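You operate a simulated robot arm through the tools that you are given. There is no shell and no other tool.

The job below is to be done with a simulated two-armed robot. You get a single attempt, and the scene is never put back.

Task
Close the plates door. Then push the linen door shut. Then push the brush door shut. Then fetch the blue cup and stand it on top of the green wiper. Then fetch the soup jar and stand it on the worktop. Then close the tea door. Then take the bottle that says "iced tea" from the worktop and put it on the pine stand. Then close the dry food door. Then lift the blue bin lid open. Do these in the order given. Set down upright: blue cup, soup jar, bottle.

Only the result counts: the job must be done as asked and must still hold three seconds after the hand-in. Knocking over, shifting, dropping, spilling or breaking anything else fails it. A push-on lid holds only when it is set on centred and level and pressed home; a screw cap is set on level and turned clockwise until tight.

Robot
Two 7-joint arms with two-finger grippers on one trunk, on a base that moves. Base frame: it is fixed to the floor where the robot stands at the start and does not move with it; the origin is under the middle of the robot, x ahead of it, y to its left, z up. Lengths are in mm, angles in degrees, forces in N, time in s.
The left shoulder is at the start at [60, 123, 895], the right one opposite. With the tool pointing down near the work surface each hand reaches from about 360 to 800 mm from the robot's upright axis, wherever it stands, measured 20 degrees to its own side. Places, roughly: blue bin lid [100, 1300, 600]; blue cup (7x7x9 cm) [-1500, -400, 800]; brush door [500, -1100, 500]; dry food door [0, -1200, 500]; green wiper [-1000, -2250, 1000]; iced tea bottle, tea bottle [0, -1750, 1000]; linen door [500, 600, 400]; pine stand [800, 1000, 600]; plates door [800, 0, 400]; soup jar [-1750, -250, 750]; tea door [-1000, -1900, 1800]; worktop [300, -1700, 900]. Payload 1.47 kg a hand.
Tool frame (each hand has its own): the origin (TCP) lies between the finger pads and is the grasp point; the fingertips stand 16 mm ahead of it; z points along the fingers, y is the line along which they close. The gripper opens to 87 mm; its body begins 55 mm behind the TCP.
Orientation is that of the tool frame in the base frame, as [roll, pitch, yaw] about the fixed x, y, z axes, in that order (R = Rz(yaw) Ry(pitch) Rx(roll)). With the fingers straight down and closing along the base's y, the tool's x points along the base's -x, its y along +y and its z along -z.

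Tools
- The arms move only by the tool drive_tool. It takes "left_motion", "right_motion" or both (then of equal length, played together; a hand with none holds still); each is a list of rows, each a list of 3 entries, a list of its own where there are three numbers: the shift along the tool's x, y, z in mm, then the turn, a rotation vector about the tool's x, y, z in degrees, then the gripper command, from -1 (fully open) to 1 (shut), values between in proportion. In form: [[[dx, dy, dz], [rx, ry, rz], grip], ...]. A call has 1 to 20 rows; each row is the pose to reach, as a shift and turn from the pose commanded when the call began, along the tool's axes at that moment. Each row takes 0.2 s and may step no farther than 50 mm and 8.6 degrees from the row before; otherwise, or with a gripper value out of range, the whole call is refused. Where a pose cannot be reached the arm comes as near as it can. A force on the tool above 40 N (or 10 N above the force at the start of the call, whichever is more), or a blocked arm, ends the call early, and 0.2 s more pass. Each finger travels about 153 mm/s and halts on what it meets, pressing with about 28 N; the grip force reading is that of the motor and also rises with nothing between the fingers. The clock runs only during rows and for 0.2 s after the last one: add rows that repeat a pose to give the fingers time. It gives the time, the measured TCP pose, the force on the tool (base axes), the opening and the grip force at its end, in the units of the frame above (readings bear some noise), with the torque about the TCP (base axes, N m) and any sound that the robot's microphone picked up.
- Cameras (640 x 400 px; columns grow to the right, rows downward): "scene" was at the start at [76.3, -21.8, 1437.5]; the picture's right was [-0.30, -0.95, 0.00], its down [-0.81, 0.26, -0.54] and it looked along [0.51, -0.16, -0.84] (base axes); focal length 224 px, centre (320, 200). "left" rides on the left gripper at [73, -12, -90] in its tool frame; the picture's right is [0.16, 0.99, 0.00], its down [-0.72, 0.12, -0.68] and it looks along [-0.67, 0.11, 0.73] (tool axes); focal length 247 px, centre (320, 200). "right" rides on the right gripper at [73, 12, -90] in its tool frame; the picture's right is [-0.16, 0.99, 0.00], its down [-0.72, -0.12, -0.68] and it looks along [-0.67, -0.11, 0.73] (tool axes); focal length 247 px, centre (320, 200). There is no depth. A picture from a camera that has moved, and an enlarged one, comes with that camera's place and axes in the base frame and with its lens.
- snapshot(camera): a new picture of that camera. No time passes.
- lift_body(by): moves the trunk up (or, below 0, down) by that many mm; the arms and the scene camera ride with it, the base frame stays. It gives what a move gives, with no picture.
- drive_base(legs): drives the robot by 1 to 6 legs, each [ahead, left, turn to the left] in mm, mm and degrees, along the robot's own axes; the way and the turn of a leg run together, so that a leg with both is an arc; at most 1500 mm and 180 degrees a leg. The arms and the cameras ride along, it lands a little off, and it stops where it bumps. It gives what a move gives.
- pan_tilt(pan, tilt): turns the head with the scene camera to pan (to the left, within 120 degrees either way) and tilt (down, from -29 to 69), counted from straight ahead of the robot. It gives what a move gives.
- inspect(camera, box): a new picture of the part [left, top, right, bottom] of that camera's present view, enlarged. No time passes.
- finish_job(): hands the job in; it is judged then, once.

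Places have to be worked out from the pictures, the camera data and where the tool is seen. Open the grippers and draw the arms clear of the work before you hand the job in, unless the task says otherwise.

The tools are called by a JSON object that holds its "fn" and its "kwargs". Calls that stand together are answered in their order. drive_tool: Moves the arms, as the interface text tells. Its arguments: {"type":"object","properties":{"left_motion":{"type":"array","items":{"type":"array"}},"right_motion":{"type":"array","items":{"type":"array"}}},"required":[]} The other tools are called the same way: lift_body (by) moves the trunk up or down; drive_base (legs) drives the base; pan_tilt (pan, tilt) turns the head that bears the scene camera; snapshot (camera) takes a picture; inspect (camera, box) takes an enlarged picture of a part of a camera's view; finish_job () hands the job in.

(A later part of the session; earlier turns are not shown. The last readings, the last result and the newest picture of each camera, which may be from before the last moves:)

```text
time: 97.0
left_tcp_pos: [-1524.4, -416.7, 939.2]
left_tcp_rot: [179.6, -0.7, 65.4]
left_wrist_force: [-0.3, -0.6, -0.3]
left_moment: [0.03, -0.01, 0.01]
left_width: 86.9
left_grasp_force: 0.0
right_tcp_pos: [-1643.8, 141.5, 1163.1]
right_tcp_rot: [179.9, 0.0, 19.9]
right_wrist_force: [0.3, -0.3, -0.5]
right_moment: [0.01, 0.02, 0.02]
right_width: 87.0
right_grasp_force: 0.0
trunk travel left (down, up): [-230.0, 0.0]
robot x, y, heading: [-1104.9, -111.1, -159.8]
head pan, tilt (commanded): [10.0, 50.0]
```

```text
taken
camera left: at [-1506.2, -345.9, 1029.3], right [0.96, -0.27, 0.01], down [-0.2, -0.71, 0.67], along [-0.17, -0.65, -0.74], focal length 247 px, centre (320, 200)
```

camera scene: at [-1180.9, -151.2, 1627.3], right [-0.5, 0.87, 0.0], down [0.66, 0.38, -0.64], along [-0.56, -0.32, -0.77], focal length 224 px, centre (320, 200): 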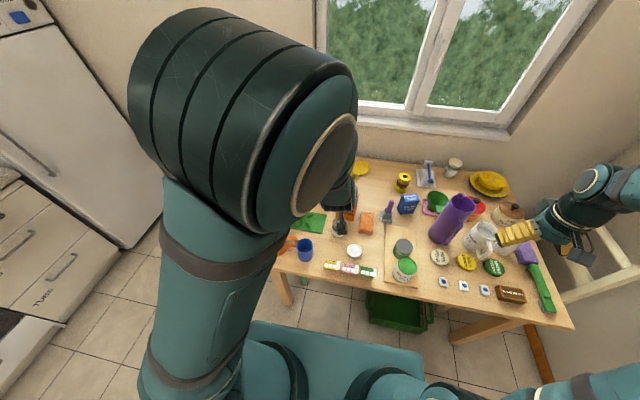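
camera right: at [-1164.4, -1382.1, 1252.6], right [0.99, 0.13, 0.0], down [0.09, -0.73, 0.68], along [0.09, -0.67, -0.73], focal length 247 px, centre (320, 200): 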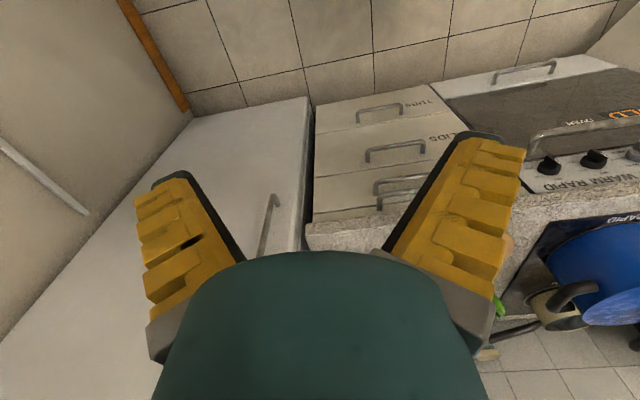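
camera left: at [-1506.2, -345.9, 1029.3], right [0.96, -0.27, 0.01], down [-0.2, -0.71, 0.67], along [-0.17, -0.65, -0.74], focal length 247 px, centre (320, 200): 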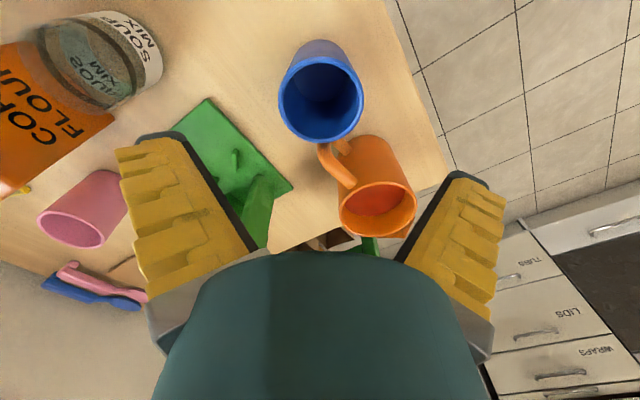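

The gripper is centred over the cup (within 4 mm) with the orange handle off to the side. I descend to z 782 and close.

{"fn": "drive_tool", "kwargs": {"left_motion": [[[-2.9, 2.4, 31], [0, 0, 0], -1], [[-2.9, 2.4, 62], [0, 0, 0], -1], [[-2.9, 2.4, 93], [0, 0, 0], -1], [[-2.9, 2.4, 124], [0, 0, 0], -1], [[-2.9, 2.4, 157], [0, 0, 0], -1], [[-2.9, 2.4, 157], [0, 0, 0], -1]]}}

{"fn": "snapshot", "kwargs": {"camera": "left"}}

```text
time: 98.2
left_tcp_pos: [-1525.5, -418.0, 797.0]
left_tcp_rot: [-179.9, -0.5, 65.2]
left_wrist_force: [4.3, 2.2, 20.1]
left_moment: [-0.09, -0.1, 0.05]
left_width: 90.5
left_grasp_force: 0.1
right_tcp_pos: [-1643.6, 143.4, 1163.1]
right_tcp_rot: [-180.0, 0.1, 20.1]
right_wrist_force: [-0.2, -1.0, 0.0]
right_moment: [0.02, 0.01, -0.05]
right_width: 87.2
right_grasp_force: 0.0
trunk travel left (down, up): [-230.0, 0.0]
robot x, y, heading: [-1105.5, -105.3, -160.0]
head pan, tilt (commanded): [10.0, 50.0]
stopped in row 5 (left hand): the force on the tool passed its limit at 77 N (the readings are from after the stop); the commanded pose is now the measured one
```

```text
taken
camera left: at [-1506.5, -347.9, 887.2], right [0.96, -0.27, 0.0], down [-0.2, -0.71, 0.67], along [-0.18, -0.65, -0.74], focal length 247 px, centre (320, 200)
```

left: 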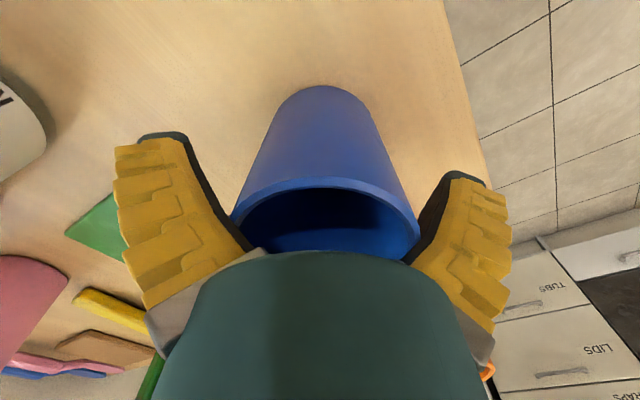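

The stop was symmetric about the hand: the open fingers narrow towards the palm and the rim wedged about 30 mm above the TCP. I back off 10 mm and then close on the cup.

{"fn": "drive_tool", "kwargs": {"left_motion": [[[0, 0, -6], [0, 0, 0], -1], [[0, 0, -11], [0, 0, 0], -1], [[0, 0, -11], [0, 0, 0], -1], [[0, 0, -11], [0, 0, 0], 0], [[0, 0, -11], [0, 0, 0], 1], [[0, 0, -11], [0, 0, 0], 1], [[0, 0, -11], [0, 0, 0], 1]]}}

{"fn": "snapshot", "kwargs": {"camera": "left"}}

```text
time: 99.8
left_tcp_pos: [-1526.4, -419.2, 806.6]
left_tcp_rot: [-179.8, -0.5, 65.2]
left_wrist_force: [0.8, -0.8, 1.4]
left_moment: [-0.04, 0.01, 0.02]
left_width: 74.1
left_grasp_force: 27.8
right_tcp_pos: [-1644.1, 142.0, 1163.5]
right_tcp_rot: [179.9, 0.0, 20.0]
right_wrist_force: [-0.5, -0.7, -0.5]
right_moment: [-0.02, 0.02, -0.01]
right_width: 86.9
right_grasp_force: 0.0
trunk travel left (down, up): [-230.0, 0.0]
robot x, y, heading: [-1105.4, -109.3, -160.2]
head pan, tilt (commanded): [10.0, 50.0]
```

```text
taken
camera left: at [-1506.7, -348.0, 896.6], right [0.96, -0.27, 0.0], down [-0.2, -0.71, 0.67], along [-0.18, -0.65, -0.74], focal length 247 px, centre (320, 200)
```

left: 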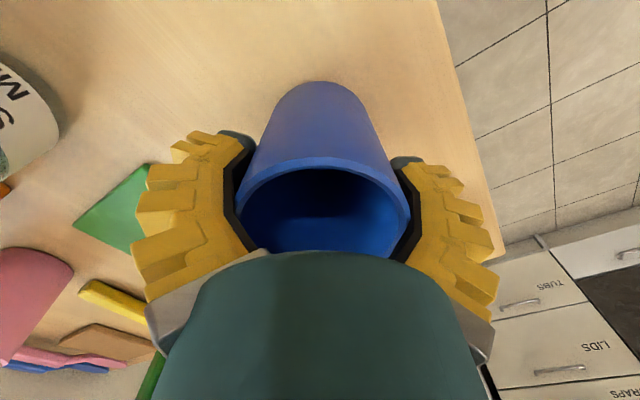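

Gripped at 74 mm width with 28 N. I lift straight up 150 mm and check the cup stays put in the hand.

{"fn": "drive_tool", "kwargs": {"left_motion": [[[0, 0, -10], [0, 0, 0], 1], [[0, 0, -30], [0, 0, 0], 1], [[0, 0, -60], [0, 0, 0], 1], [[0, 0, -95], [0, 0, 0], 1], [[0, 0, -130], [0, 0, 0], 1], [[0, 0, -165], [0, 0, 0], 1], [[0, 0, -200], [0, 0, 0], 1], [[0, 0, -200], [0, 0, 0], 1]]}}

{"fn": "snapshot", "kwargs": {"camera": "left"}}

{"fn": "snapshot", "kwargs": {"camera": "scene"}}

```text
time: 101.5
left_tcp_pos: [-1525.6, -421.8, 1004.0]
left_tcp_rot: [-179.9, -0.5, 65.2]
left_wrist_force: [-0.1, -0.1, -0.4]
left_moment: [0.0, -0.06, 0.01]
left_width: 73.6
left_grasp_force: 28.4
right_tcp_pos: [-1644.5, 142.6, 1163.5]
right_tcp_rot: [-180.0, -0.1, 20.1]
right_wrist_force: [-0.2, 0.1, -0.3]
right_moment: [-0.03, -0.02, 0.02]
right_width: 87.0
right_grasp_force: 0.2
trunk travel left (down, up): [-230.0, 0.0]
robot x, y, heading: [-1105.7, -108.4, -159.8]
head pan, tilt (commanded): [10.0, 50.0]
```

```text
taken
camera left: at [-1506.5, -351.6, 1095.0], right [0.96, -0.27, 0.0], down [-0.2, -0.71, 0.67], along [-0.18, -0.65, -0.74], focal length 247 px, centre (320, 200)
```

left: 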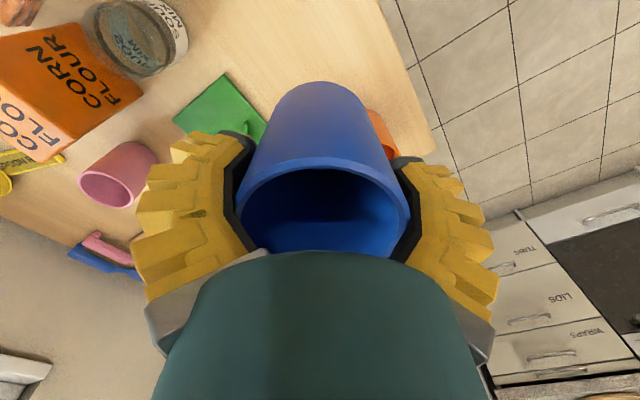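

```text
taken
camera scene: at [-1181.9, -151.5, 1627.2], right [-0.5, 0.87, 0.0], down [0.66, 0.38, -0.64], along [-0.56, -0.32, -0.77], focal length 224 px, centre (320, 200)
```

scene: 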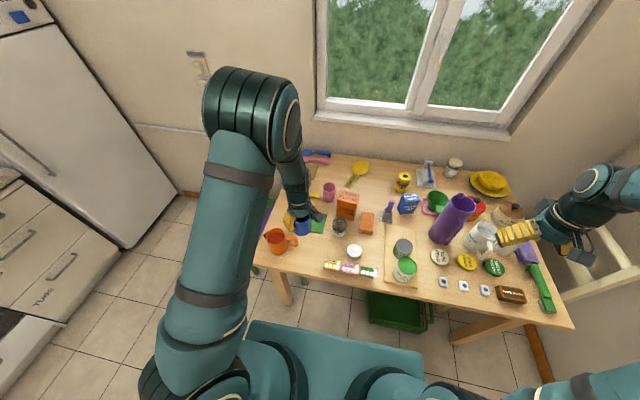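

The cup is held firmly and the neighbours are untouched. I raise the cup to z 1180 and pull the right hand back close to the body for the narrow spot at the fridge.

{"fn": "drive_tool", "kwargs": {"left_motion": [[[0, 0, -30], [0, 0, 0], 1], [[0, 0, -60], [0, 0, 0], 1], [[0, 0, -90], [0, 0, 0], 1], [[0, 0, -120], [0, 0, 0], 1], [[0, 0, -150], [0, 0, 0], 1], [[0, 0, -176], [0, 0, 0], 1], [[0, 0, -176], [0, 0, 0], 1]], "right_motion": [[[40, 0, 0], [0, 0, 0], -1], [[80, 0, 0], [0, 0, 0], -1], [[120, 0, 0], [0, 0, 0], -1], [[160, 0, 0], [0, 0, 0], -1], [[200, 0, 0], [0, 0, 0], -1], [[230, 0, 0], [0, 0, 0], -1], [[230, 0, 0], [0, 0, 0], -1]]}}

{"fn": "drive_base", "kwargs": {"legs": [[-450, 0, 0], [0, 0, 90]]}}

{"fn": "pan_tilt", "kwargs": {"pan": -30, "tilt": 40}}

{"fn": "snapshot", "kwargs": {"camera": "scene"}}

{"fn": "snapshot", "kwargs": {"camera": "left"}}

```text
time: 103.2
left_tcp_pos: [-1527.3, -422.0, 1182.4]
left_tcp_rot: [-180.0, -0.5, 65.2]
left_wrist_force: [-0.4, 0.2, -1.0]
left_moment: [-0.01, -0.01, 0.0]
left_width: 73.4
left_grasp_force: 28.3
right_tcp_pos: [-1429.1, 221.7, 1161.3]
right_tcp_rot: [180.0, -0.1, 20.1]
right_wrist_force: [0.2, 0.2, -0.1]
right_moment: [-0.03, -0.01, -0.02]
right_width: 87.1
right_grasp_force: 0.0
trunk travel left (down, up): [-230.0, 0.0]
robot x, y, heading: [-1104.7, -107.4, -160.1]
head pan, tilt (commanded): [10.0, 50.0]
```

```text
time: 109.7
left_tcp_pos: [-371.5, -376.8, 1183.5]
left_tcp_rot: [-179.9, -0.6, 155.5]
left_wrist_force: [-0.8, 0.1, 0.8]
left_moment: [-0.02, -0.03, -0.02]
left_width: 73.1
left_grasp_force: 27.6
right_tcp_pos: [-1016.5, -282.6, 1162.0]
right_tcp_rot: [180.0, -0.1, 110.3]
right_wrist_force: [1.2, -0.7, -0.7]
right_moment: [0.0, -0.04, 0.01]
right_width: 87.1
right_grasp_force: 0.1
trunk travel left (down, up): [-230.0, 0.0]
robot x, y, heading: [-691.1, 45.8, -69.7]
head pan, tilt (commanded): [10.0, 50.0]
```

```text
time: 110.8
left_tcp_pos: [-371.8, -377.6, 1184.1]
left_tcp_rot: [-179.9, -0.6, 155.5]
left_wrist_force: [0.5, -0.7, -0.4]
left_moment: [0.0, 0.01, 0.01]
left_width: 72.7
left_grasp_force: 27.8
right_tcp_pos: [-1015.4, -283.1, 1160.8]
right_tcp_rot: [180.0, -0.1, 110.3]
right_wrist_force: [0.1, 0.4, 0.3]
right_moment: [-0.01, 0.01, -0.03]
right_width: 86.9
right_grasp_force: 0.1
trunk travel left (down, up): [-230.0, 0.0]
robot x, y, heading: [-686.8, 43.0, -69.6]
head pan, tilt (commanded): [-30.0, 40.0]
```

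```text
taken
camera scene: at [-697.9, -51.7, 1641.4], right [-0.99, 0.17, 0.0], down [0.11, 0.63, -0.77], along [-0.13, -0.76, -0.64], focal length 224 px, centre (320, 200)
```

scene: 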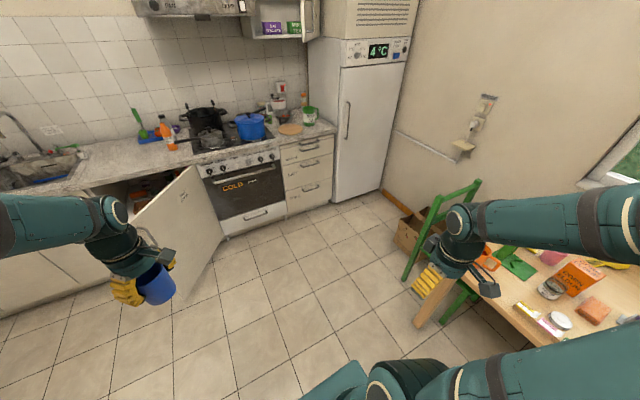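

```text
taken
camera left: at [-443.4, -358.0, 1273.2], right [0.27, 0.96, 0.0], down [0.71, -0.2, 0.67], along [0.65, -0.18, -0.74], focal length 247 px, centre (320, 200)
```

left: 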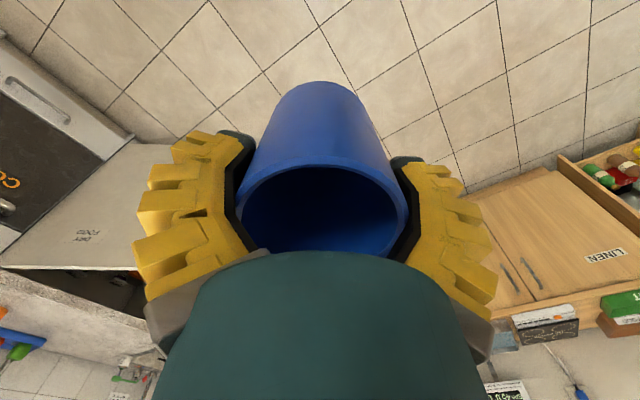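

The cup is steady. Now I lower the trunk 100 mm (to keep the elbow under the open tea door), lift the cup hand a bit, and drive in steps towards the far counter end, passing clear of the chair and the dry-food door.

{"fn": "lift_body", "kwargs": {"by": -100}}

{"fn": "drive_tool", "kwargs": {"left_motion": [[[0, 0, -20], [0, 0, 0], 1], [[0, 0, -40], [0, 0, 0], 1], [[0, 0, -60], [0, 0, 0], 1], [[0, 0, -70], [0, 0, 0], 1]]}}

{"fn": "drive_base", "kwargs": {"legs": [[500, 0, 0], [0, -550, 0], [600, 0, 0]]}}

{"fn": "pan_tilt", "kwargs": {"pan": -30, "tilt": 40}}

{"fn": "snapshot", "kwargs": {"camera": "scene"}}

```text
time: 112.1
left_tcp_pos: [-372.6, -379.2, 1083.1]
left_tcp_rot: [-179.9, -0.5, 155.5]
left_wrist_force: [-0.5, -0.6, -0.9]
left_moment: [0.03, -0.01, 0.04]
left_width: 73.0
left_grasp_force: 27.9
right_tcp_pos: [-1016.6, -283.6, 1061.5]
right_tcp_rot: [-180.0, 0.1, 110.3]
right_wrist_force: [-0.2, 0.1, 0.0]
right_moment: [0.01, 0.01, -0.01]
right_width: 86.9
right_grasp_force: 0.1
trunk travel left (down, up): [-130.0, 100.0]
robot x, y, heading: [-690.3, 42.3, -69.6]
head pan, tilt (commanded): [-30.0, 40.0]
```

```text
time: 113.1
left_tcp_pos: [-371.9, -377.1, 1155.0]
left_tcp_rot: [-180.0, -0.5, 155.5]
left_wrist_force: [-0.6, 0.3, -0.4]
left_moment: [0.04, 0.0, -0.02]
left_width: 72.8
left_grasp_force: 27.9
right_tcp_pos: [-1016.4, -282.8, 1060.6]
right_tcp_rot: [-180.0, -0.1, 110.3]
right_wrist_force: [0.2, 0.0, 0.5]
right_moment: [0.01, -0.02, 0.0]
right_width: 87.2
right_grasp_force: 0.0
trunk travel left (down, up): [-130.0, 100.0]
robot x, y, heading: [-691.1, 41.2, -69.6]
head pan, tilt (commanded): [-30.0, 40.0]
```

```text
time: 124.1
left_tcp_pos: [-506.7, -1617.2, 1153.8]
left_tcp_rot: [-180.0, -0.5, 155.7]
left_wrist_force: [0.2, -0.4, -0.1]
left_moment: [0.02, -0.03, -0.02]
left_width: 72.3
left_grasp_force: 27.2
right_tcp_pos: [-1151.2, -1525.4, 1060.7]
right_tcp_rot: [-180.0, 0.1, 110.6]
right_wrist_force: [0.1, 0.6, 0.5]
right_moment: [0.02, 0.02, 0.02]
right_width: 86.9
right_grasp_force: 0.1
trunk travel left (down, up): [-130.0, 100.0]
robot x, y, heading: [-827.1, -1196.6, -69.6]
head pan, tilt (commanded): [-30.0, 40.0]
```

```text
time: 124.7
left_tcp_pos: [-506.4, -1617.4, 1152.8]
left_tcp_rot: [-179.9, -0.5, 155.7]
left_wrist_force: [1.0, -0.3, -1.0]
left_moment: [-0.01, 0.01, 0.04]
left_width: 72.1
left_grasp_force: 27.9
right_tcp_pos: [-1150.7, -1525.0, 1061.5]
right_tcp_rot: [-180.0, 0.0, 110.6]
right_wrist_force: [-0.4, -0.3, 0.8]
right_moment: [0.01, -0.01, -0.01]
right_width: 87.2
right_grasp_force: 0.1
trunk travel left (down, up): [-130.0, 100.0]
robot x, y, heading: [-822.7, -1198.5, -69.4]
head pan, tilt (commanded): [-30.0, 40.0]
```

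```text
taken
camera scene: at [-834.2, -1292.7, 1541.4], right [-0.99, 0.16, 0.0], down [0.11, 0.63, -0.77], along [-0.13, -0.76, -0.64], focal length 224 px, centre (320, 200)
```

scene: 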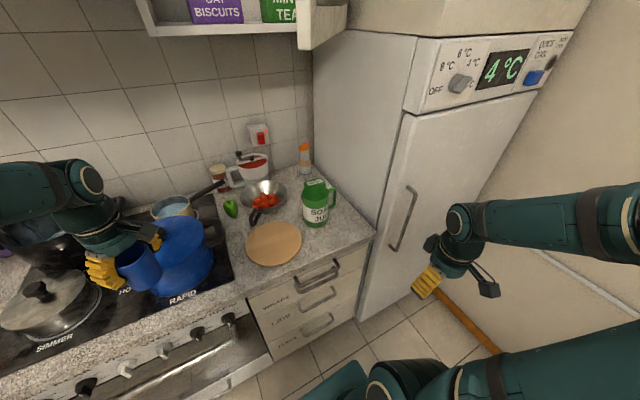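

The corner is well in view now; I enlarge it to locate the wiper precisely.

{"fn": "inspect", "kwargs": {"camera": "scene", "box": [210, 120, 370, 220]}}

{"fn": "inspect", "kwargs": {"camera": "scene", "box": [280, 140, 360, 190]}}

```text
4.00 times, centred on (290, 170) of scene
camera zoom: at [-834.2, -1292.7, 1541.4], right [-0.99, 0.16, 0.0], down [0.11, 0.63, -0.77], along [-0.13, -0.76, -0.64], focal length 897 px, centre (440, 320)
```

zoom: 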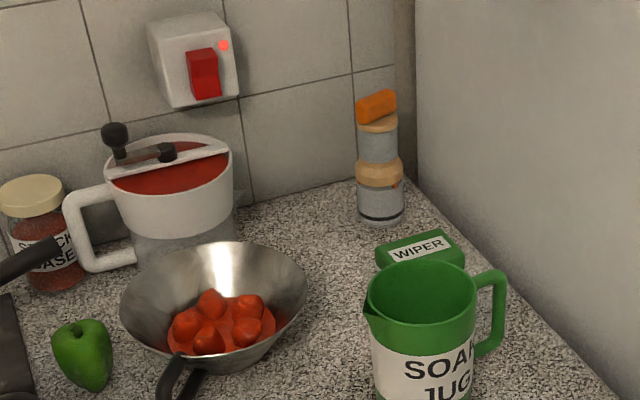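

```text
8.00 times, centred on (320, 165) of scene
camera zoom: at [-834.2, -1292.7, 1541.4], right [-0.99, 0.16, 0.0], down [0.11, 0.63, -0.77], along [-0.13, -0.76, -0.64], focal length 1794 px, centre (320, 480)
```

zoom: 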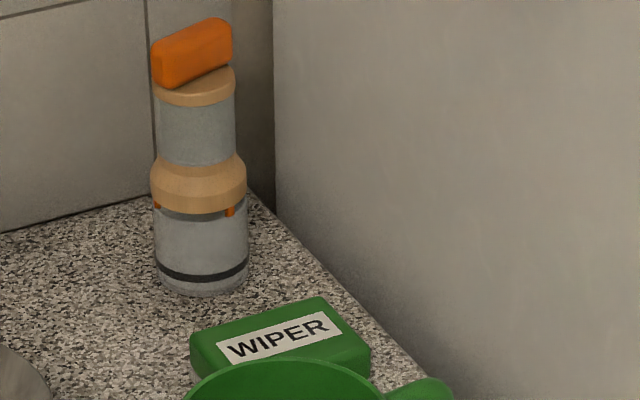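

The wiper's top centre is near [-956, -2133] with z about 940, roughly 78 by 58 mm, and the label faces up. I step right, then ahead, then right to stand in front of it with the cup hand left of it.

{"fn": "drive_base", "kwargs": {"legs": [[0, -250, 0], [140, 0, 0], [0, -85, 0]]}}

{"fn": "pan_tilt", "kwargs": {"pan": -10, "tilt": 40}}

{"fn": "snapshot", "kwargs": {"camera": "scene"}}

{"fn": "snapshot", "kwargs": {"camera": "left"}}

{"fn": "snapshot", "kwargs": {"camera": "right"}}

```text
time: 129.4
left_tcp_pos: [-767.0, -1863.1, 1153.9]
left_tcp_rot: [-179.9, -0.4, 155.7]
left_wrist_force: [-0.9, 0.4, -0.1]
left_moment: [-0.01, -0.02, 0.01]
left_width: 72.0
left_grasp_force: 27.9
right_tcp_pos: [-1412.0, -1771.2, 1061.2]
right_tcp_rot: [179.9, 0.0, 110.7]
right_wrist_force: [-0.5, 0.2, -1.0]
right_moment: [0.01, -0.01, 0.03]
right_width: 86.9
right_grasp_force: 0.1
trunk travel left (down, up): [-130.0, 100.0]
robot x, y, heading: [-1083.7, -1445.3, -69.7]
head pan, tilt (commanded): [-30.0, 40.0]
```

```text
time: 130.2
left_tcp_pos: [-766.6, -1863.1, 1153.7]
left_tcp_rot: [-180.0, -0.5, 155.6]
left_wrist_force: [0.0, -0.3, -0.8]
left_moment: [0.03, 0.01, -0.01]
left_width: 72.1
left_grasp_force: 28.6
right_tcp_pos: [-1410.9, -1771.0, 1060.7]
right_tcp_rot: [-180.0, 0.0, 110.6]
right_wrist_force: [0.4, 0.7, 0.1]
right_moment: [0.02, -0.04, -0.01]
right_width: 87.1
right_grasp_force: 0.1
trunk travel left (down, up): [-130.0, 100.0]
robot x, y, heading: [-1082.1, -1446.5, -69.6]
head pan, tilt (commanded): [-10.0, 40.0]
```

```text
taken
camera scene: at [-1064.8, -1538.0, 1541.4], right [-0.98, -0.18, 0.0], down [-0.12, 0.63, -0.77], along [0.14, -0.75, -0.64], focal length 224 px, centre (320, 200)
```

scene: 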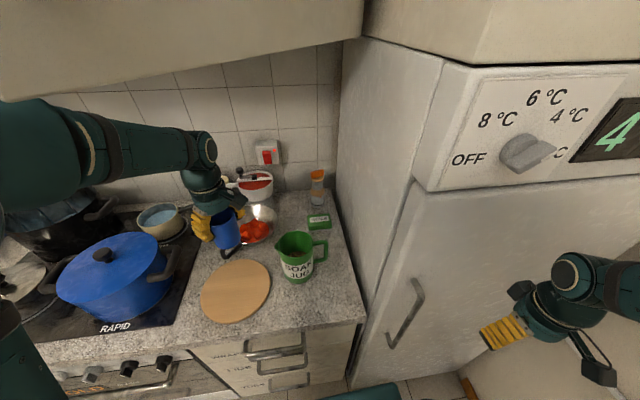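

```text
taken
camera left: at [-838.0, -1843.2, 1243.5], right [0.26, 0.97, 0.0], down [0.71, -0.19, 0.67], along [0.65, -0.18, -0.74], focal length 247 px, centre (320, 200)
```

left: 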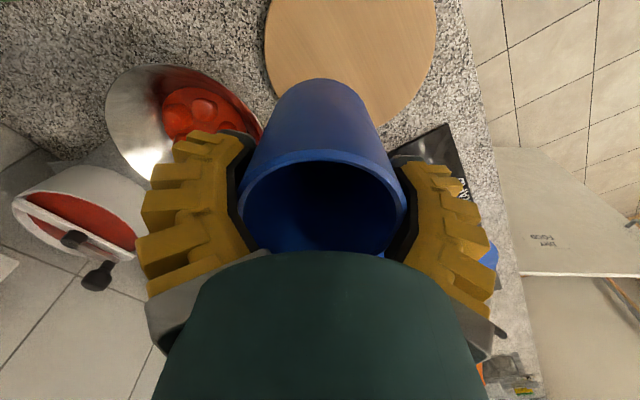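

```text
taken
camera right: at [-1425.5, -1699.1, 1150.8], right [0.98, 0.2, 0.0], down [0.15, -0.72, 0.68], along [0.14, -0.67, -0.73], focal length 247 px, centre (320, 200)
```

right: 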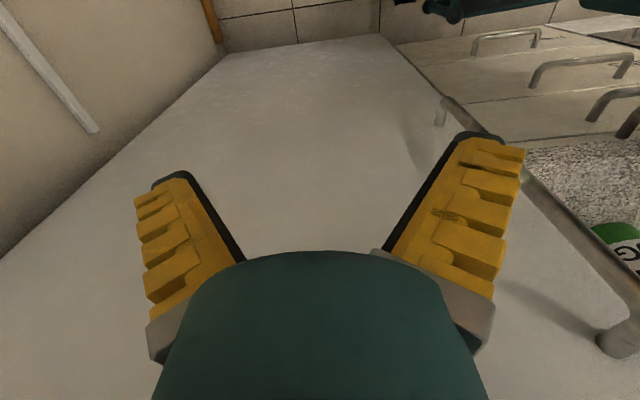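

I zoom on the wiper from this second viewpoint to triangulate it.

{"fn": "inspect", "kwargs": {"camera": "scene", "box": [272, 190, 352, 240]}}

{"fn": "inspect", "kwargs": {"camera": "scene", "box": [160, 150, 360, 275]}}

```text
8.00 times, centred on (312, 215) of scene
camera zoom: at [-1064.8, -1538.0, 1541.4], right [-0.98, -0.18, 0.0], down [-0.12, 0.63, -0.77], along [0.14, -0.75, -0.64], focal length 1794 px, centre (384, 80)
```

zoom: 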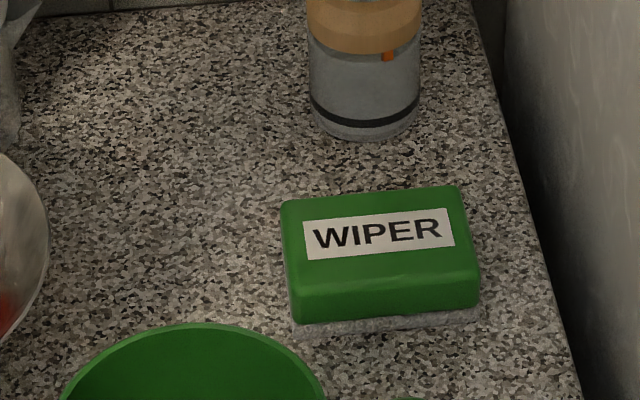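

```text
3.20 times, centred on (260, 212) of scene
camera zoom: at [-1064.8, -1538.0, 1541.4], right [-0.98, -0.18, 0.0], down [-0.12, 0.63, -0.77], along [0.14, -0.75, -0.64], focal length 718 px, centre (512, 160)
```

zoom: 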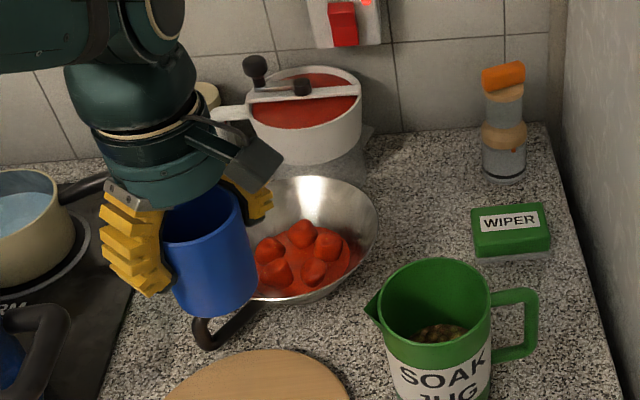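

Triangulation puts the wiper top centre near [-953, -2125, 930-950]. I carry the cup at its present height over to above the wiper (clear of jug and mill), then compare views.

{"fn": "drive_tool", "kwargs": {"left_motion": [[[8, -38.6, 0], [0, 0, 0], 1], [[16, -77.3, 0], [0, 0, 0], 1], [[24, -115.9, 0], [0, 0, 0], 1], [[32, -154.5, 0], [0, 0, 0], 1], [[40, -193.2, 0], [0, 0, 0], 1], [[48, -231.8, 0], [0, 0, 0], 1], [[56, -270.5, 0], [0, 0, 0], 1], [[64.1, -309.1, 0], [0, 0, 0], 1], [[64.1, -309.1, 0], [0, 0, 0], 1]]}}

{"fn": "snapshot", "kwargs": {"camera": "scene"}}

{"fn": "snapshot", "kwargs": {"camera": "left"}}

```text
time: 132.2
left_tcp_pos: [-945.9, -2103.3, 1155.4]
left_tcp_rot: [180.0, -0.5, 155.8]
left_wrist_force: [0.0, -0.4, -1.1]
left_moment: [0.0, 0.0, 0.01]
left_width: 71.9
left_grasp_force: 27.6
left hand out of reach, approached as far as the arm can: row 8, 9
right_tcp_pos: [-1411.1, -1771.9, 1060.4]
right_tcp_rot: [-180.0, 0.0, 110.6]
right_wrist_force: [-0.6, -0.5, 0.0]
right_moment: [0.04, 0.0, -0.03]
right_width: 87.1
right_grasp_force: 0.1
trunk travel left (down, up): [-130.0, 100.0]
robot x, y, heading: [-1091.8, -1444.8, -69.5]
head pan, tilt (commanded): [-10.0, 40.0]
```

```text
taken
camera scene: at [-1064.7, -1538.1, 1541.5], right [-0.98, -0.18, 0.0], down [-0.12, 0.63, -0.77], along [0.14, -0.75, -0.64], focal length 224 px, centre (320, 200)
```

scene: 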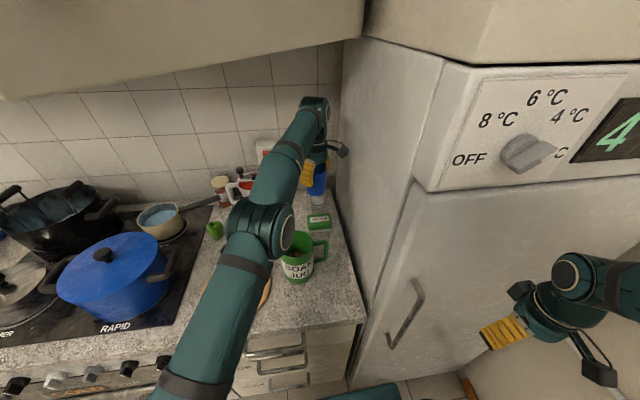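

```text
taken
camera left: at [-1017.8, -2084.6, 1244.6], right [0.26, 0.97, 0.0], down [0.71, -0.19, 0.67], along [0.65, -0.17, -0.74], focal length 247 px, centre (320, 200)
```

left: 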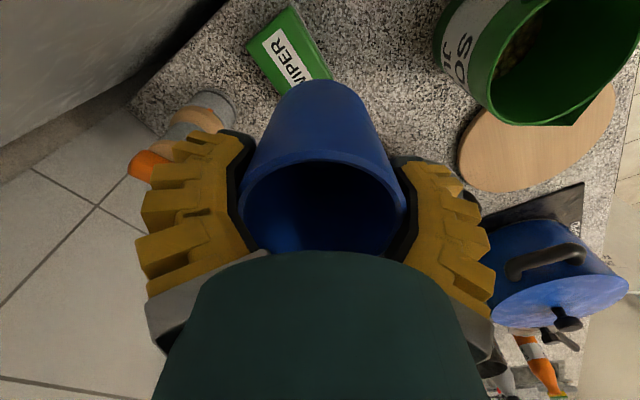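

Arm hit its reach limit at this height, but lower down it has more. From the left camera the wiper centre is about [-958, -2133], top z about 937; I shift there while descending 60 mm.

{"fn": "drive_tool", "kwargs": {"left_motion": [[[0, 0, 20], [0, 0, 0], 1], [[-0.5, -8, 40], [0, 0, 0], 1], [[-1, -16, 60], [0, 0, 0], 1], [[-1.6, -24, 70], [0, 0, 0], 1], [[-2.3, -31.9, 80], [0, 0, 0], 1], [[-2.3, -31.9, 80], [0, 0, 0], 1]]}}

{"fn": "snapshot", "kwargs": {"camera": "left"}}

{"fn": "inspect", "kwargs": {"camera": "scene", "box": [240, 130, 400, 255]}}

```text
time: 133.6
left_tcp_pos: [-956.1, -2125.7, 1071.7]
left_tcp_rot: [-179.8, -0.5, 155.6]
left_wrist_force: [-1.1, -1.3, -0.9]
left_moment: [-0.01, 0.0, 0.01]
left_width: 72.0
left_grasp_force: 28.2
left hand out of reach, approached as far as the arm can: row 4, 5, 6
right_tcp_pos: [-1411.5, -1770.6, 1061.8]
right_tcp_rot: [-179.9, 0.1, 110.6]
right_wrist_force: [0.5, -0.8, -0.1]
right_moment: [0.02, -0.02, -0.01]
right_width: 87.3
right_grasp_force: 0.0
trunk travel left (down, up): [-130.0, 100.0]
robot x, y, heading: [-1084.6, -1445.1, -69.2]
head pan, tilt (commanded): [-10.0, 40.0]
```

```text
taken
camera left: at [-1028.1, -2106.5, 1161.3], right [0.26, 0.97, 0.0], down [0.71, -0.19, 0.67], along [0.65, -0.18, -0.74], focal length 247 px, centre (320, 200)
```

left: 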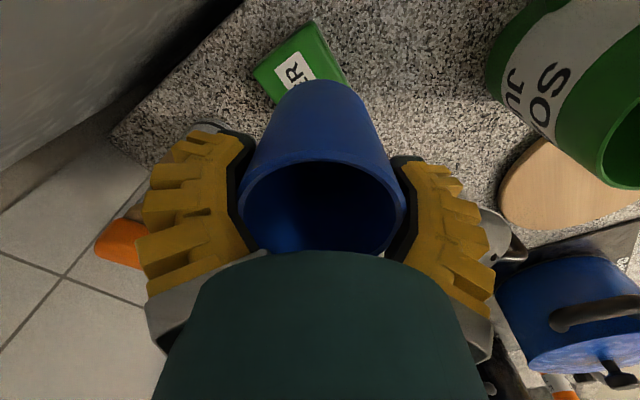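

```text
3.20 times, centred on (320, 192) of scene
camera zoom: at [-1064.8, -1538.5, 1541.4], right [-0.98, -0.18, 0.0], down [-0.12, 0.63, -0.77], along [0.14, -0.75, -0.64], focal length 718 px, centre (320, 224)
```

zoom: 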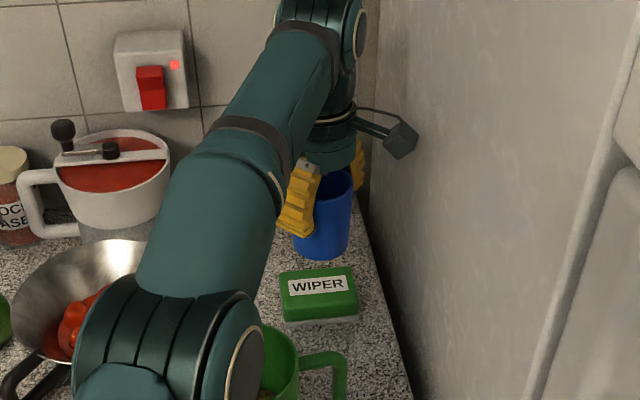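

The left elbow now hovers close above the jug, which I must not touch. I raise the trunk fully (elbow goes up with it) before lowering the hand any further.

{"fn": "lift_body", "kwargs": {"by": 100}}

{"fn": "snapshot", "kwargs": {"camera": "scene"}}

{"fn": "inspect", "kwargs": {"camera": "scene", "box": [200, 150, 400, 300]}}

```text
time: 134.9
left_tcp_pos: [-956.8, -2125.7, 1171.4]
left_tcp_rot: [-179.9, -0.4, 155.8]
left_wrist_force: [-0.3, 0.3, -1.2]
left_moment: [0.02, -0.02, 0.0]
left_width: 71.6
left_grasp_force: 28.2
right_tcp_pos: [-1411.9, -1770.8, 1160.4]
right_tcp_rot: [-180.0, 0.1, 110.6]
right_wrist_force: [-0.3, -0.5, 0.3]
right_moment: [-0.01, -0.01, 0.0]
right_width: 86.9
right_grasp_force: 0.0
trunk travel left (down, up): [-230.0, 0.0]
robot x, y, heading: [-1085.5, -1447.7, -69.5]
head pan, tilt (commanded): [-10.0, 40.0]
```

```text
taken
camera scene: at [-1064.8, -1538.2, 1641.3], right [-0.98, -0.18, 0.0], down [-0.12, 0.63, -0.77], along [0.14, -0.75, -0.64], focal length 224 px, centre (320, 200)
```

scene: 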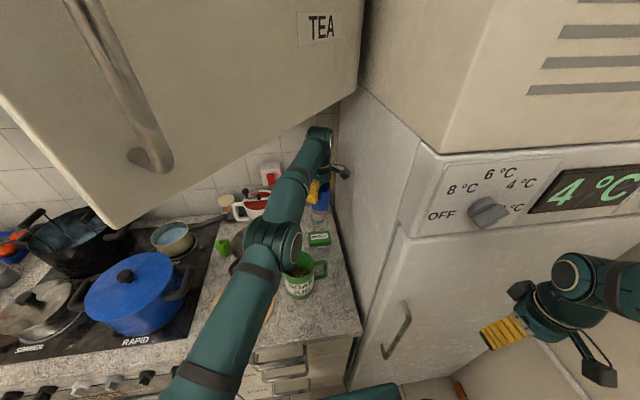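

```text
2.67 times, centred on (300, 225) of scene
camera zoom: at [-1064.8, -1538.2, 1641.3], right [-0.98, -0.18, 0.0], down [-0.12, 0.63, -0.77], along [0.14, -0.75, -0.64], focal length 598 px, centre (373, 133)
```

zoom: 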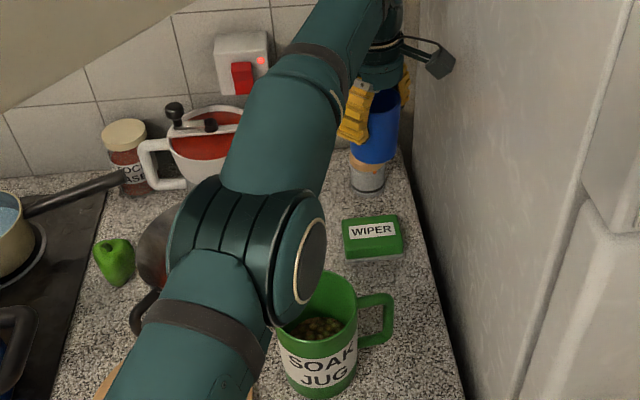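

Elbow has risen clear of the jug. I lower the hand 80 mm and check again.

{"fn": "drive_tool", "kwargs": {"left_motion": [[[0, 0, 20], [0, 0, 0], 1], [[0, 0, 40], [0, 0, 0], 1], [[0, 0, 60], [0, 0, 0], 1], [[0, 0, 80], [0, 0, 0], 1], [[0, 0, 80], [0, 0, 0], 1]]}}

{"fn": "inspect", "kwargs": {"camera": "scene", "box": [200, 150, 400, 300]}}

{"fn": "snapshot", "kwargs": {"camera": "left"}}

```text
time: 136.1
left_tcp_pos: [-959.1, -2133.5, 1092.6]
left_tcp_rot: [-179.9, -0.5, 155.7]
left_wrist_force: [0.4, -0.2, -0.2]
left_moment: [0.02, -0.01, 0.0]
left_width: 71.9
left_grasp_force: 27.5
left hand out of reach, approached as far as the arm can: row 2, 3, 4, 5
right_tcp_pos: [-1410.8, -1770.2, 1160.6]
right_tcp_rot: [-179.9, 0.0, 110.5]
right_wrist_force: [-0.7, -0.2, -0.2]
right_moment: [-0.01, 0.0, 0.02]
right_width: 87.0
right_grasp_force: 0.1
trunk travel left (down, up): [-230.0, 0.0]
robot x, y, heading: [-1079.5, -1447.4, -69.8]
head pan, tilt (commanded): [-10.0, 40.0]
```

```text
2.67 times, centred on (300, 225) of scene
camera zoom: at [-1064.8, -1537.8, 1641.5], right [-0.98, -0.18, 0.0], down [-0.12, 0.63, -0.77], along [0.14, -0.75, -0.64], focal length 598 px, centre (373, 133)
```

zoom: 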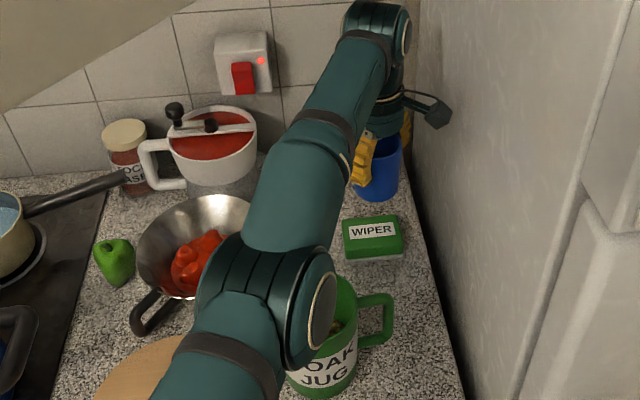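

```text
taken
camera left: at [-1030.5, -2113.7, 1182.7], right [0.26, 0.97, 0.0], down [0.71, -0.19, 0.67], along [0.65, -0.18, -0.74], focal length 247 px, centre (320, 200)
```

left: 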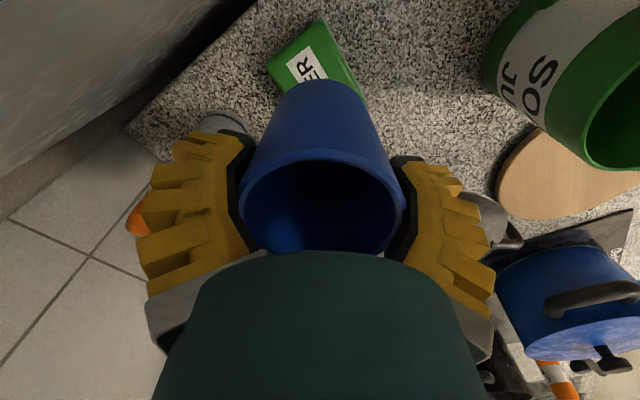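

The hand is over the wiper within a few mm. Before going lower I turn the right wrist to look at the left elbow and jug from the side to judge their clearance.

{"fn": "drive_tool", "kwargs": {"right_motion": [[[0, 0, 0], [0, 0, -8], -1], [[0, 0, 0], [0, 0, -16], -1], [[0, 0, 0], [0, 0, -24], -1], [[0, 0, 0], [0, 0, -32], -1], [[0, 0, 0], [0, 0, -40], -1], [[0, 0, 0], [0, 0, -48], -1], [[0, 0, 0], [0, 0, -48], -1]]}}

{"fn": "snapshot", "kwargs": {"camera": "right"}}

```text
time: 137.7
left_tcp_pos: [-959.5, -2133.5, 1093.3]
left_tcp_rot: [179.9, -0.5, 155.7]
left_wrist_force: [0.7, -0.1, -0.5]
left_moment: [0.01, 0.0, 0.04]
left_width: 71.7
left_grasp_force: 28.1
right_tcp_pos: [-1411.7, -1769.9, 1161.9]
right_tcp_rot: [179.9, 0.0, 158.7]
right_wrist_force: [-0.9, 0.1, -0.5]
right_moment: [-0.02, 0.0, 0.0]
right_width: 86.9
right_grasp_force: 0.0
trunk travel left (down, up): [-230.0, 0.0]
robot x, y, heading: [-1081.5, -1442.8, -69.6]
head pan, tilt (commanded): [-10.0, 40.0]
```

```text
taken
camera right: at [-1474.9, -1733.8, 1250.9], right [0.51, 0.86, 0.0], down [0.63, -0.37, 0.68], along [0.59, -0.34, -0.73], focal length 247 px, centre (320, 200)
```

right: 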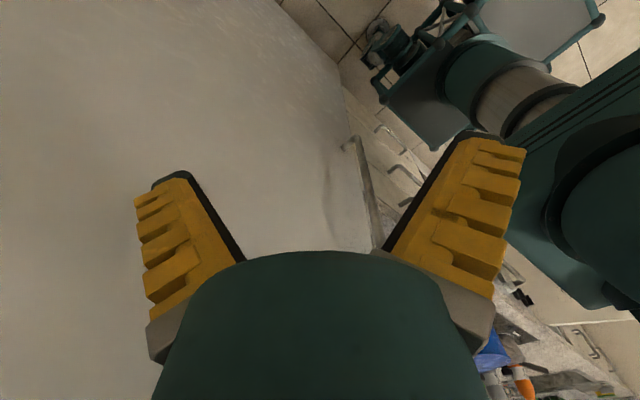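

That view is blocked; I tilt the right wrist up 45 degrees so its camera looks level towards the jug and elbow.

{"fn": "drive_tool", "kwargs": {"right_motion": [[[0, 0, 0], [0, -8, 0], -1], [[0, 0, 0], [0, -16, 0], -1], [[0, 0, 0], [0, -24, 0], -1], [[0, 0, 0], [0, -32, 0], -1], [[0, 0, 0], [0, -40, 0], -1], [[0, 0, 0], [0, -40, 0], -1]]}}

{"fn": "snapshot", "kwargs": {"camera": "right"}}

```text
time: 139.1
left_tcp_pos: [-959.3, -2133.9, 1092.6]
left_tcp_rot: [-179.9, -0.5, 155.8]
left_wrist_force: [-0.2, 1.1, -0.2]
left_moment: [-0.01, 0.02, -0.01]
left_width: 71.8
left_grasp_force: 27.7
right_tcp_pos: [-1410.7, -1770.9, 1161.5]
right_tcp_rot: [-180.0, 40.1, 158.6]
right_wrist_force: [0.9, 0.6, -0.6]
right_moment: [0.0, -0.01, -0.02]
right_width: 87.2
right_grasp_force: 0.1
trunk travel left (down, up): [-230.0, 0.0]
robot x, y, heading: [-1084.6, -1446.6, -69.4]
head pan, tilt (commanded): [-10.0, 40.0]
```

```text
taken
camera right: at [-1511.6, -1719.5, 1183.1], right [0.47, 0.88, 0.1], down [0.07, -0.15, 0.99], along [0.88, -0.46, -0.13], focal length 247 px, centre (320, 200)
```

right: 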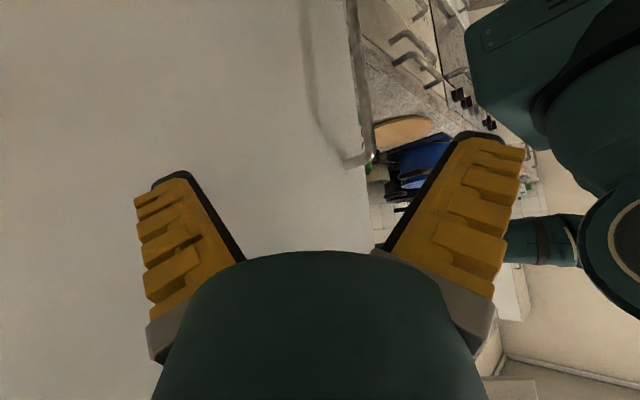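

The fridge edge hides the jug. I slide the right hand 150 mm to the left to look past it.

{"fn": "drive_tool", "kwargs": {"right_motion": [[[-21.5, 24.8, 18.1], [0, 0, 0], -1], [[-43, 49.6, 36.2], [0, 0, 0], -1], [[-64.6, 74.4, 54.3], [0, 0, 0], -1], [[-86.2, 99.2, 72.4], [0, 0, 0], -1], [[-86.2, 99.2, 72.4], [0, 0, 0], -1]]}}

{"fn": "snapshot", "kwargs": {"camera": "right"}}

```text
time: 140.3
left_tcp_pos: [-959.8, -2132.2, 1093.0]
left_tcp_rot: [179.9, -0.5, 155.7]
left_wrist_force: [0.1, -0.1, -0.6]
left_moment: [0.02, -0.01, -0.01]
left_width: 71.3
left_grasp_force: 28.3
right_tcp_pos: [-1324.5, -1757.3, 1182.1]
right_tcp_rot: [179.9, 40.0, 158.5]
right_wrist_force: [-0.6, 0.1, 0.0]
right_moment: [0.02, 0.02, 0.02]
right_width: 86.9
right_grasp_force: 0.1
right hand out of reach, approached as far as the arm can: row 3, 4, 5
trunk travel left (down, up): [-230.0, 0.0]
robot x, y, heading: [-1080.7, -1446.0, -69.5]
head pan, tilt (commanded): [-10.0, 40.0]
```

```text
taken
camera right: at [-1424.8, -1705.1, 1204.5], right [0.47, 0.87, 0.1], down [0.07, -0.15, 0.99], along [0.88, -0.46, -0.13], focal length 247 px, centre (320, 200)
```

right: 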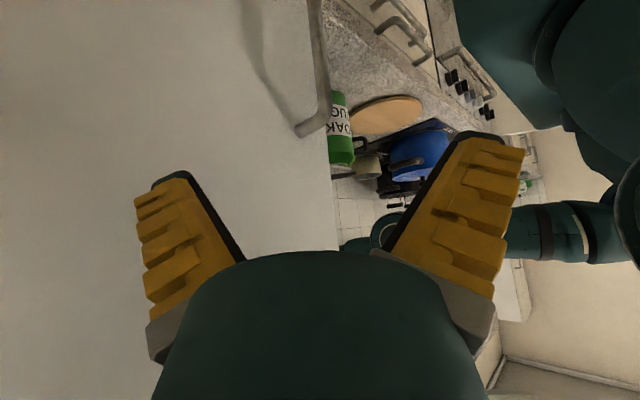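

I can now see the jug and the elbow drum beyond the fingers; I enlarge to measure the gap.

{"fn": "inspect", "kwargs": {"camera": "right", "box": [320, 80, 480, 260]}}

```text
2.22 times, centred on (400, 170) of right
camera zoom: at [-1424.8, -1705.1, 1204.5], right [0.47, 0.87, 0.1], down [0.07, -0.15, 0.99], along [0.88, -0.46, -0.13], focal length 549 px, centre (142, 267)
```

zoom: 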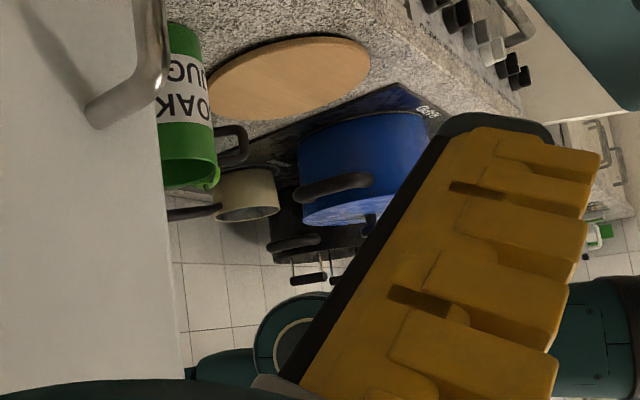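

There is about 100 mm between the elbow's underside and the jug rim, enough for the remaining 80 mm. I lower the cup 40 mm and look again.

{"fn": "drive_tool", "kwargs": {"left_motion": [[[0, 0, 15], [0, 0, 0], 1], [[0, 0, 30], [0, 0, 0], 1], [[0, 0, 42], [0, 0, 0], 1], [[0, 0, 42], [0, 0, 0], 1]]}}

{"fn": "inspect", "kwargs": {"camera": "right", "box": [320, 80, 480, 260]}}

{"fn": "inspect", "kwargs": {"camera": "scene", "box": [240, 150, 400, 270]}}

{"fn": "snapshot", "kwargs": {"camera": "left"}}

```text
time: 141.3
left_tcp_pos: [-959.9, -2135.0, 1051.1]
left_tcp_rot: [180.0, -0.5, 155.8]
left_wrist_force: [-0.1, -0.7, -1.1]
left_moment: [-0.01, 0.01, 0.01]
left_width: 71.3
left_grasp_force: 28.3
right_tcp_pos: [-1323.3, -1756.2, 1183.2]
right_tcp_rot: [-180.0, 40.0, 158.6]
right_wrist_force: [-0.1, -0.3, -0.2]
right_moment: [0.03, -0.01, 0.02]
right_width: 86.9
right_grasp_force: 0.0
trunk travel left (down, up): [-230.0, 0.0]
robot x, y, heading: [-1086.1, -1443.7, -69.9]
head pan, tilt (commanded): [-10.0, 40.0]
```

```text
2.22 times, centred on (400, 170) of right
camera zoom: at [-1424.7, -1705.0, 1204.6], right [0.47, 0.88, 0.1], down [0.07, -0.15, 0.99], along [0.88, -0.46, -0.13], focal length 549 px, centre (142, 267)
```

zoom: 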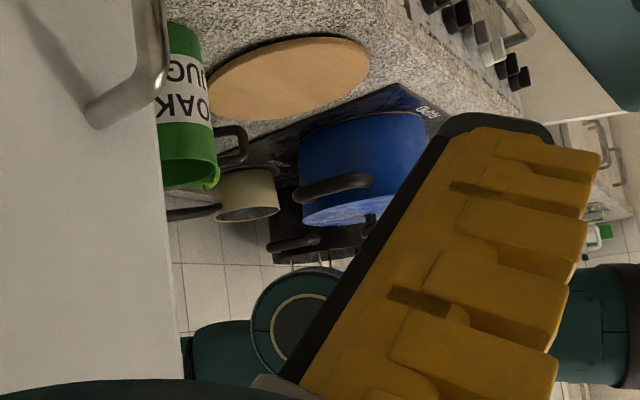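

```text
3.33 times, centred on (320, 210) of scene
camera zoom: at [-1064.9, -1537.8, 1641.4], right [-0.98, -0.18, 0.0], down [-0.12, 0.63, -0.77], along [0.14, -0.75, -0.64], focal length 748 px, centre (320, 167)
```

zoom: 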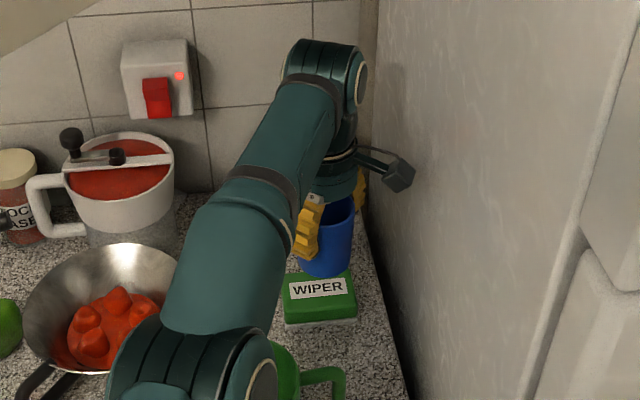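

```text
taken
camera left: at [-1030.6, -2115.6, 1140.6], right [0.26, 0.97, 0.0], down [0.71, -0.19, 0.67], along [0.65, -0.17, -0.74], focal length 247 px, centre (320, 200)
```

left: 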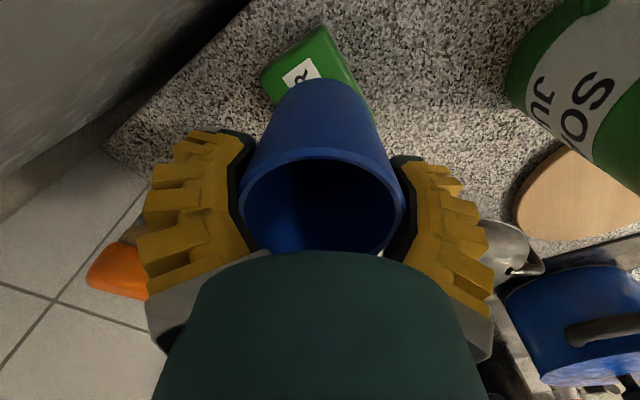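

The elbow stays well above the jug. I zoom in more to align the cup base with the wiper.

{"fn": "inspect", "kwargs": {"camera": "scene", "box": [296, 190, 346, 250]}}

{"fn": "inspect", "kwargs": {"camera": "left", "box": [220, 0, 420, 140]}}

```text
6.67 times, centred on (321, 220) of scene
camera zoom: at [-1064.9, -1537.8, 1641.4], right [-0.98, -0.18, 0.0], down [-0.12, 0.63, -0.77], along [0.14, -0.75, -0.64], focal length 1495 px, centre (313, 67)
```

zoom: 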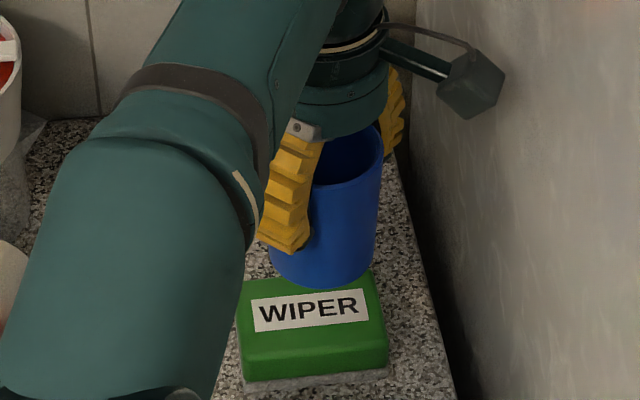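

```text
2.86 times, centred on (320, 70) of left
camera zoom: at [-1030.6, -2115.6, 1140.6], right [0.26, 0.97, 0.0], down [0.71, -0.19, 0.67], along [0.65, -0.17, -0.74], focal length 706 px, centre (320, 571)
```

zoom: 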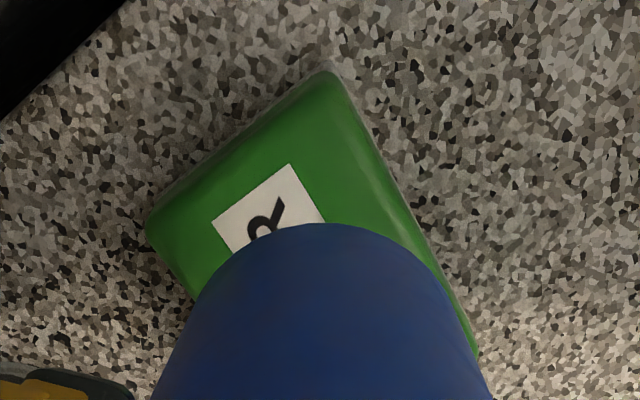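

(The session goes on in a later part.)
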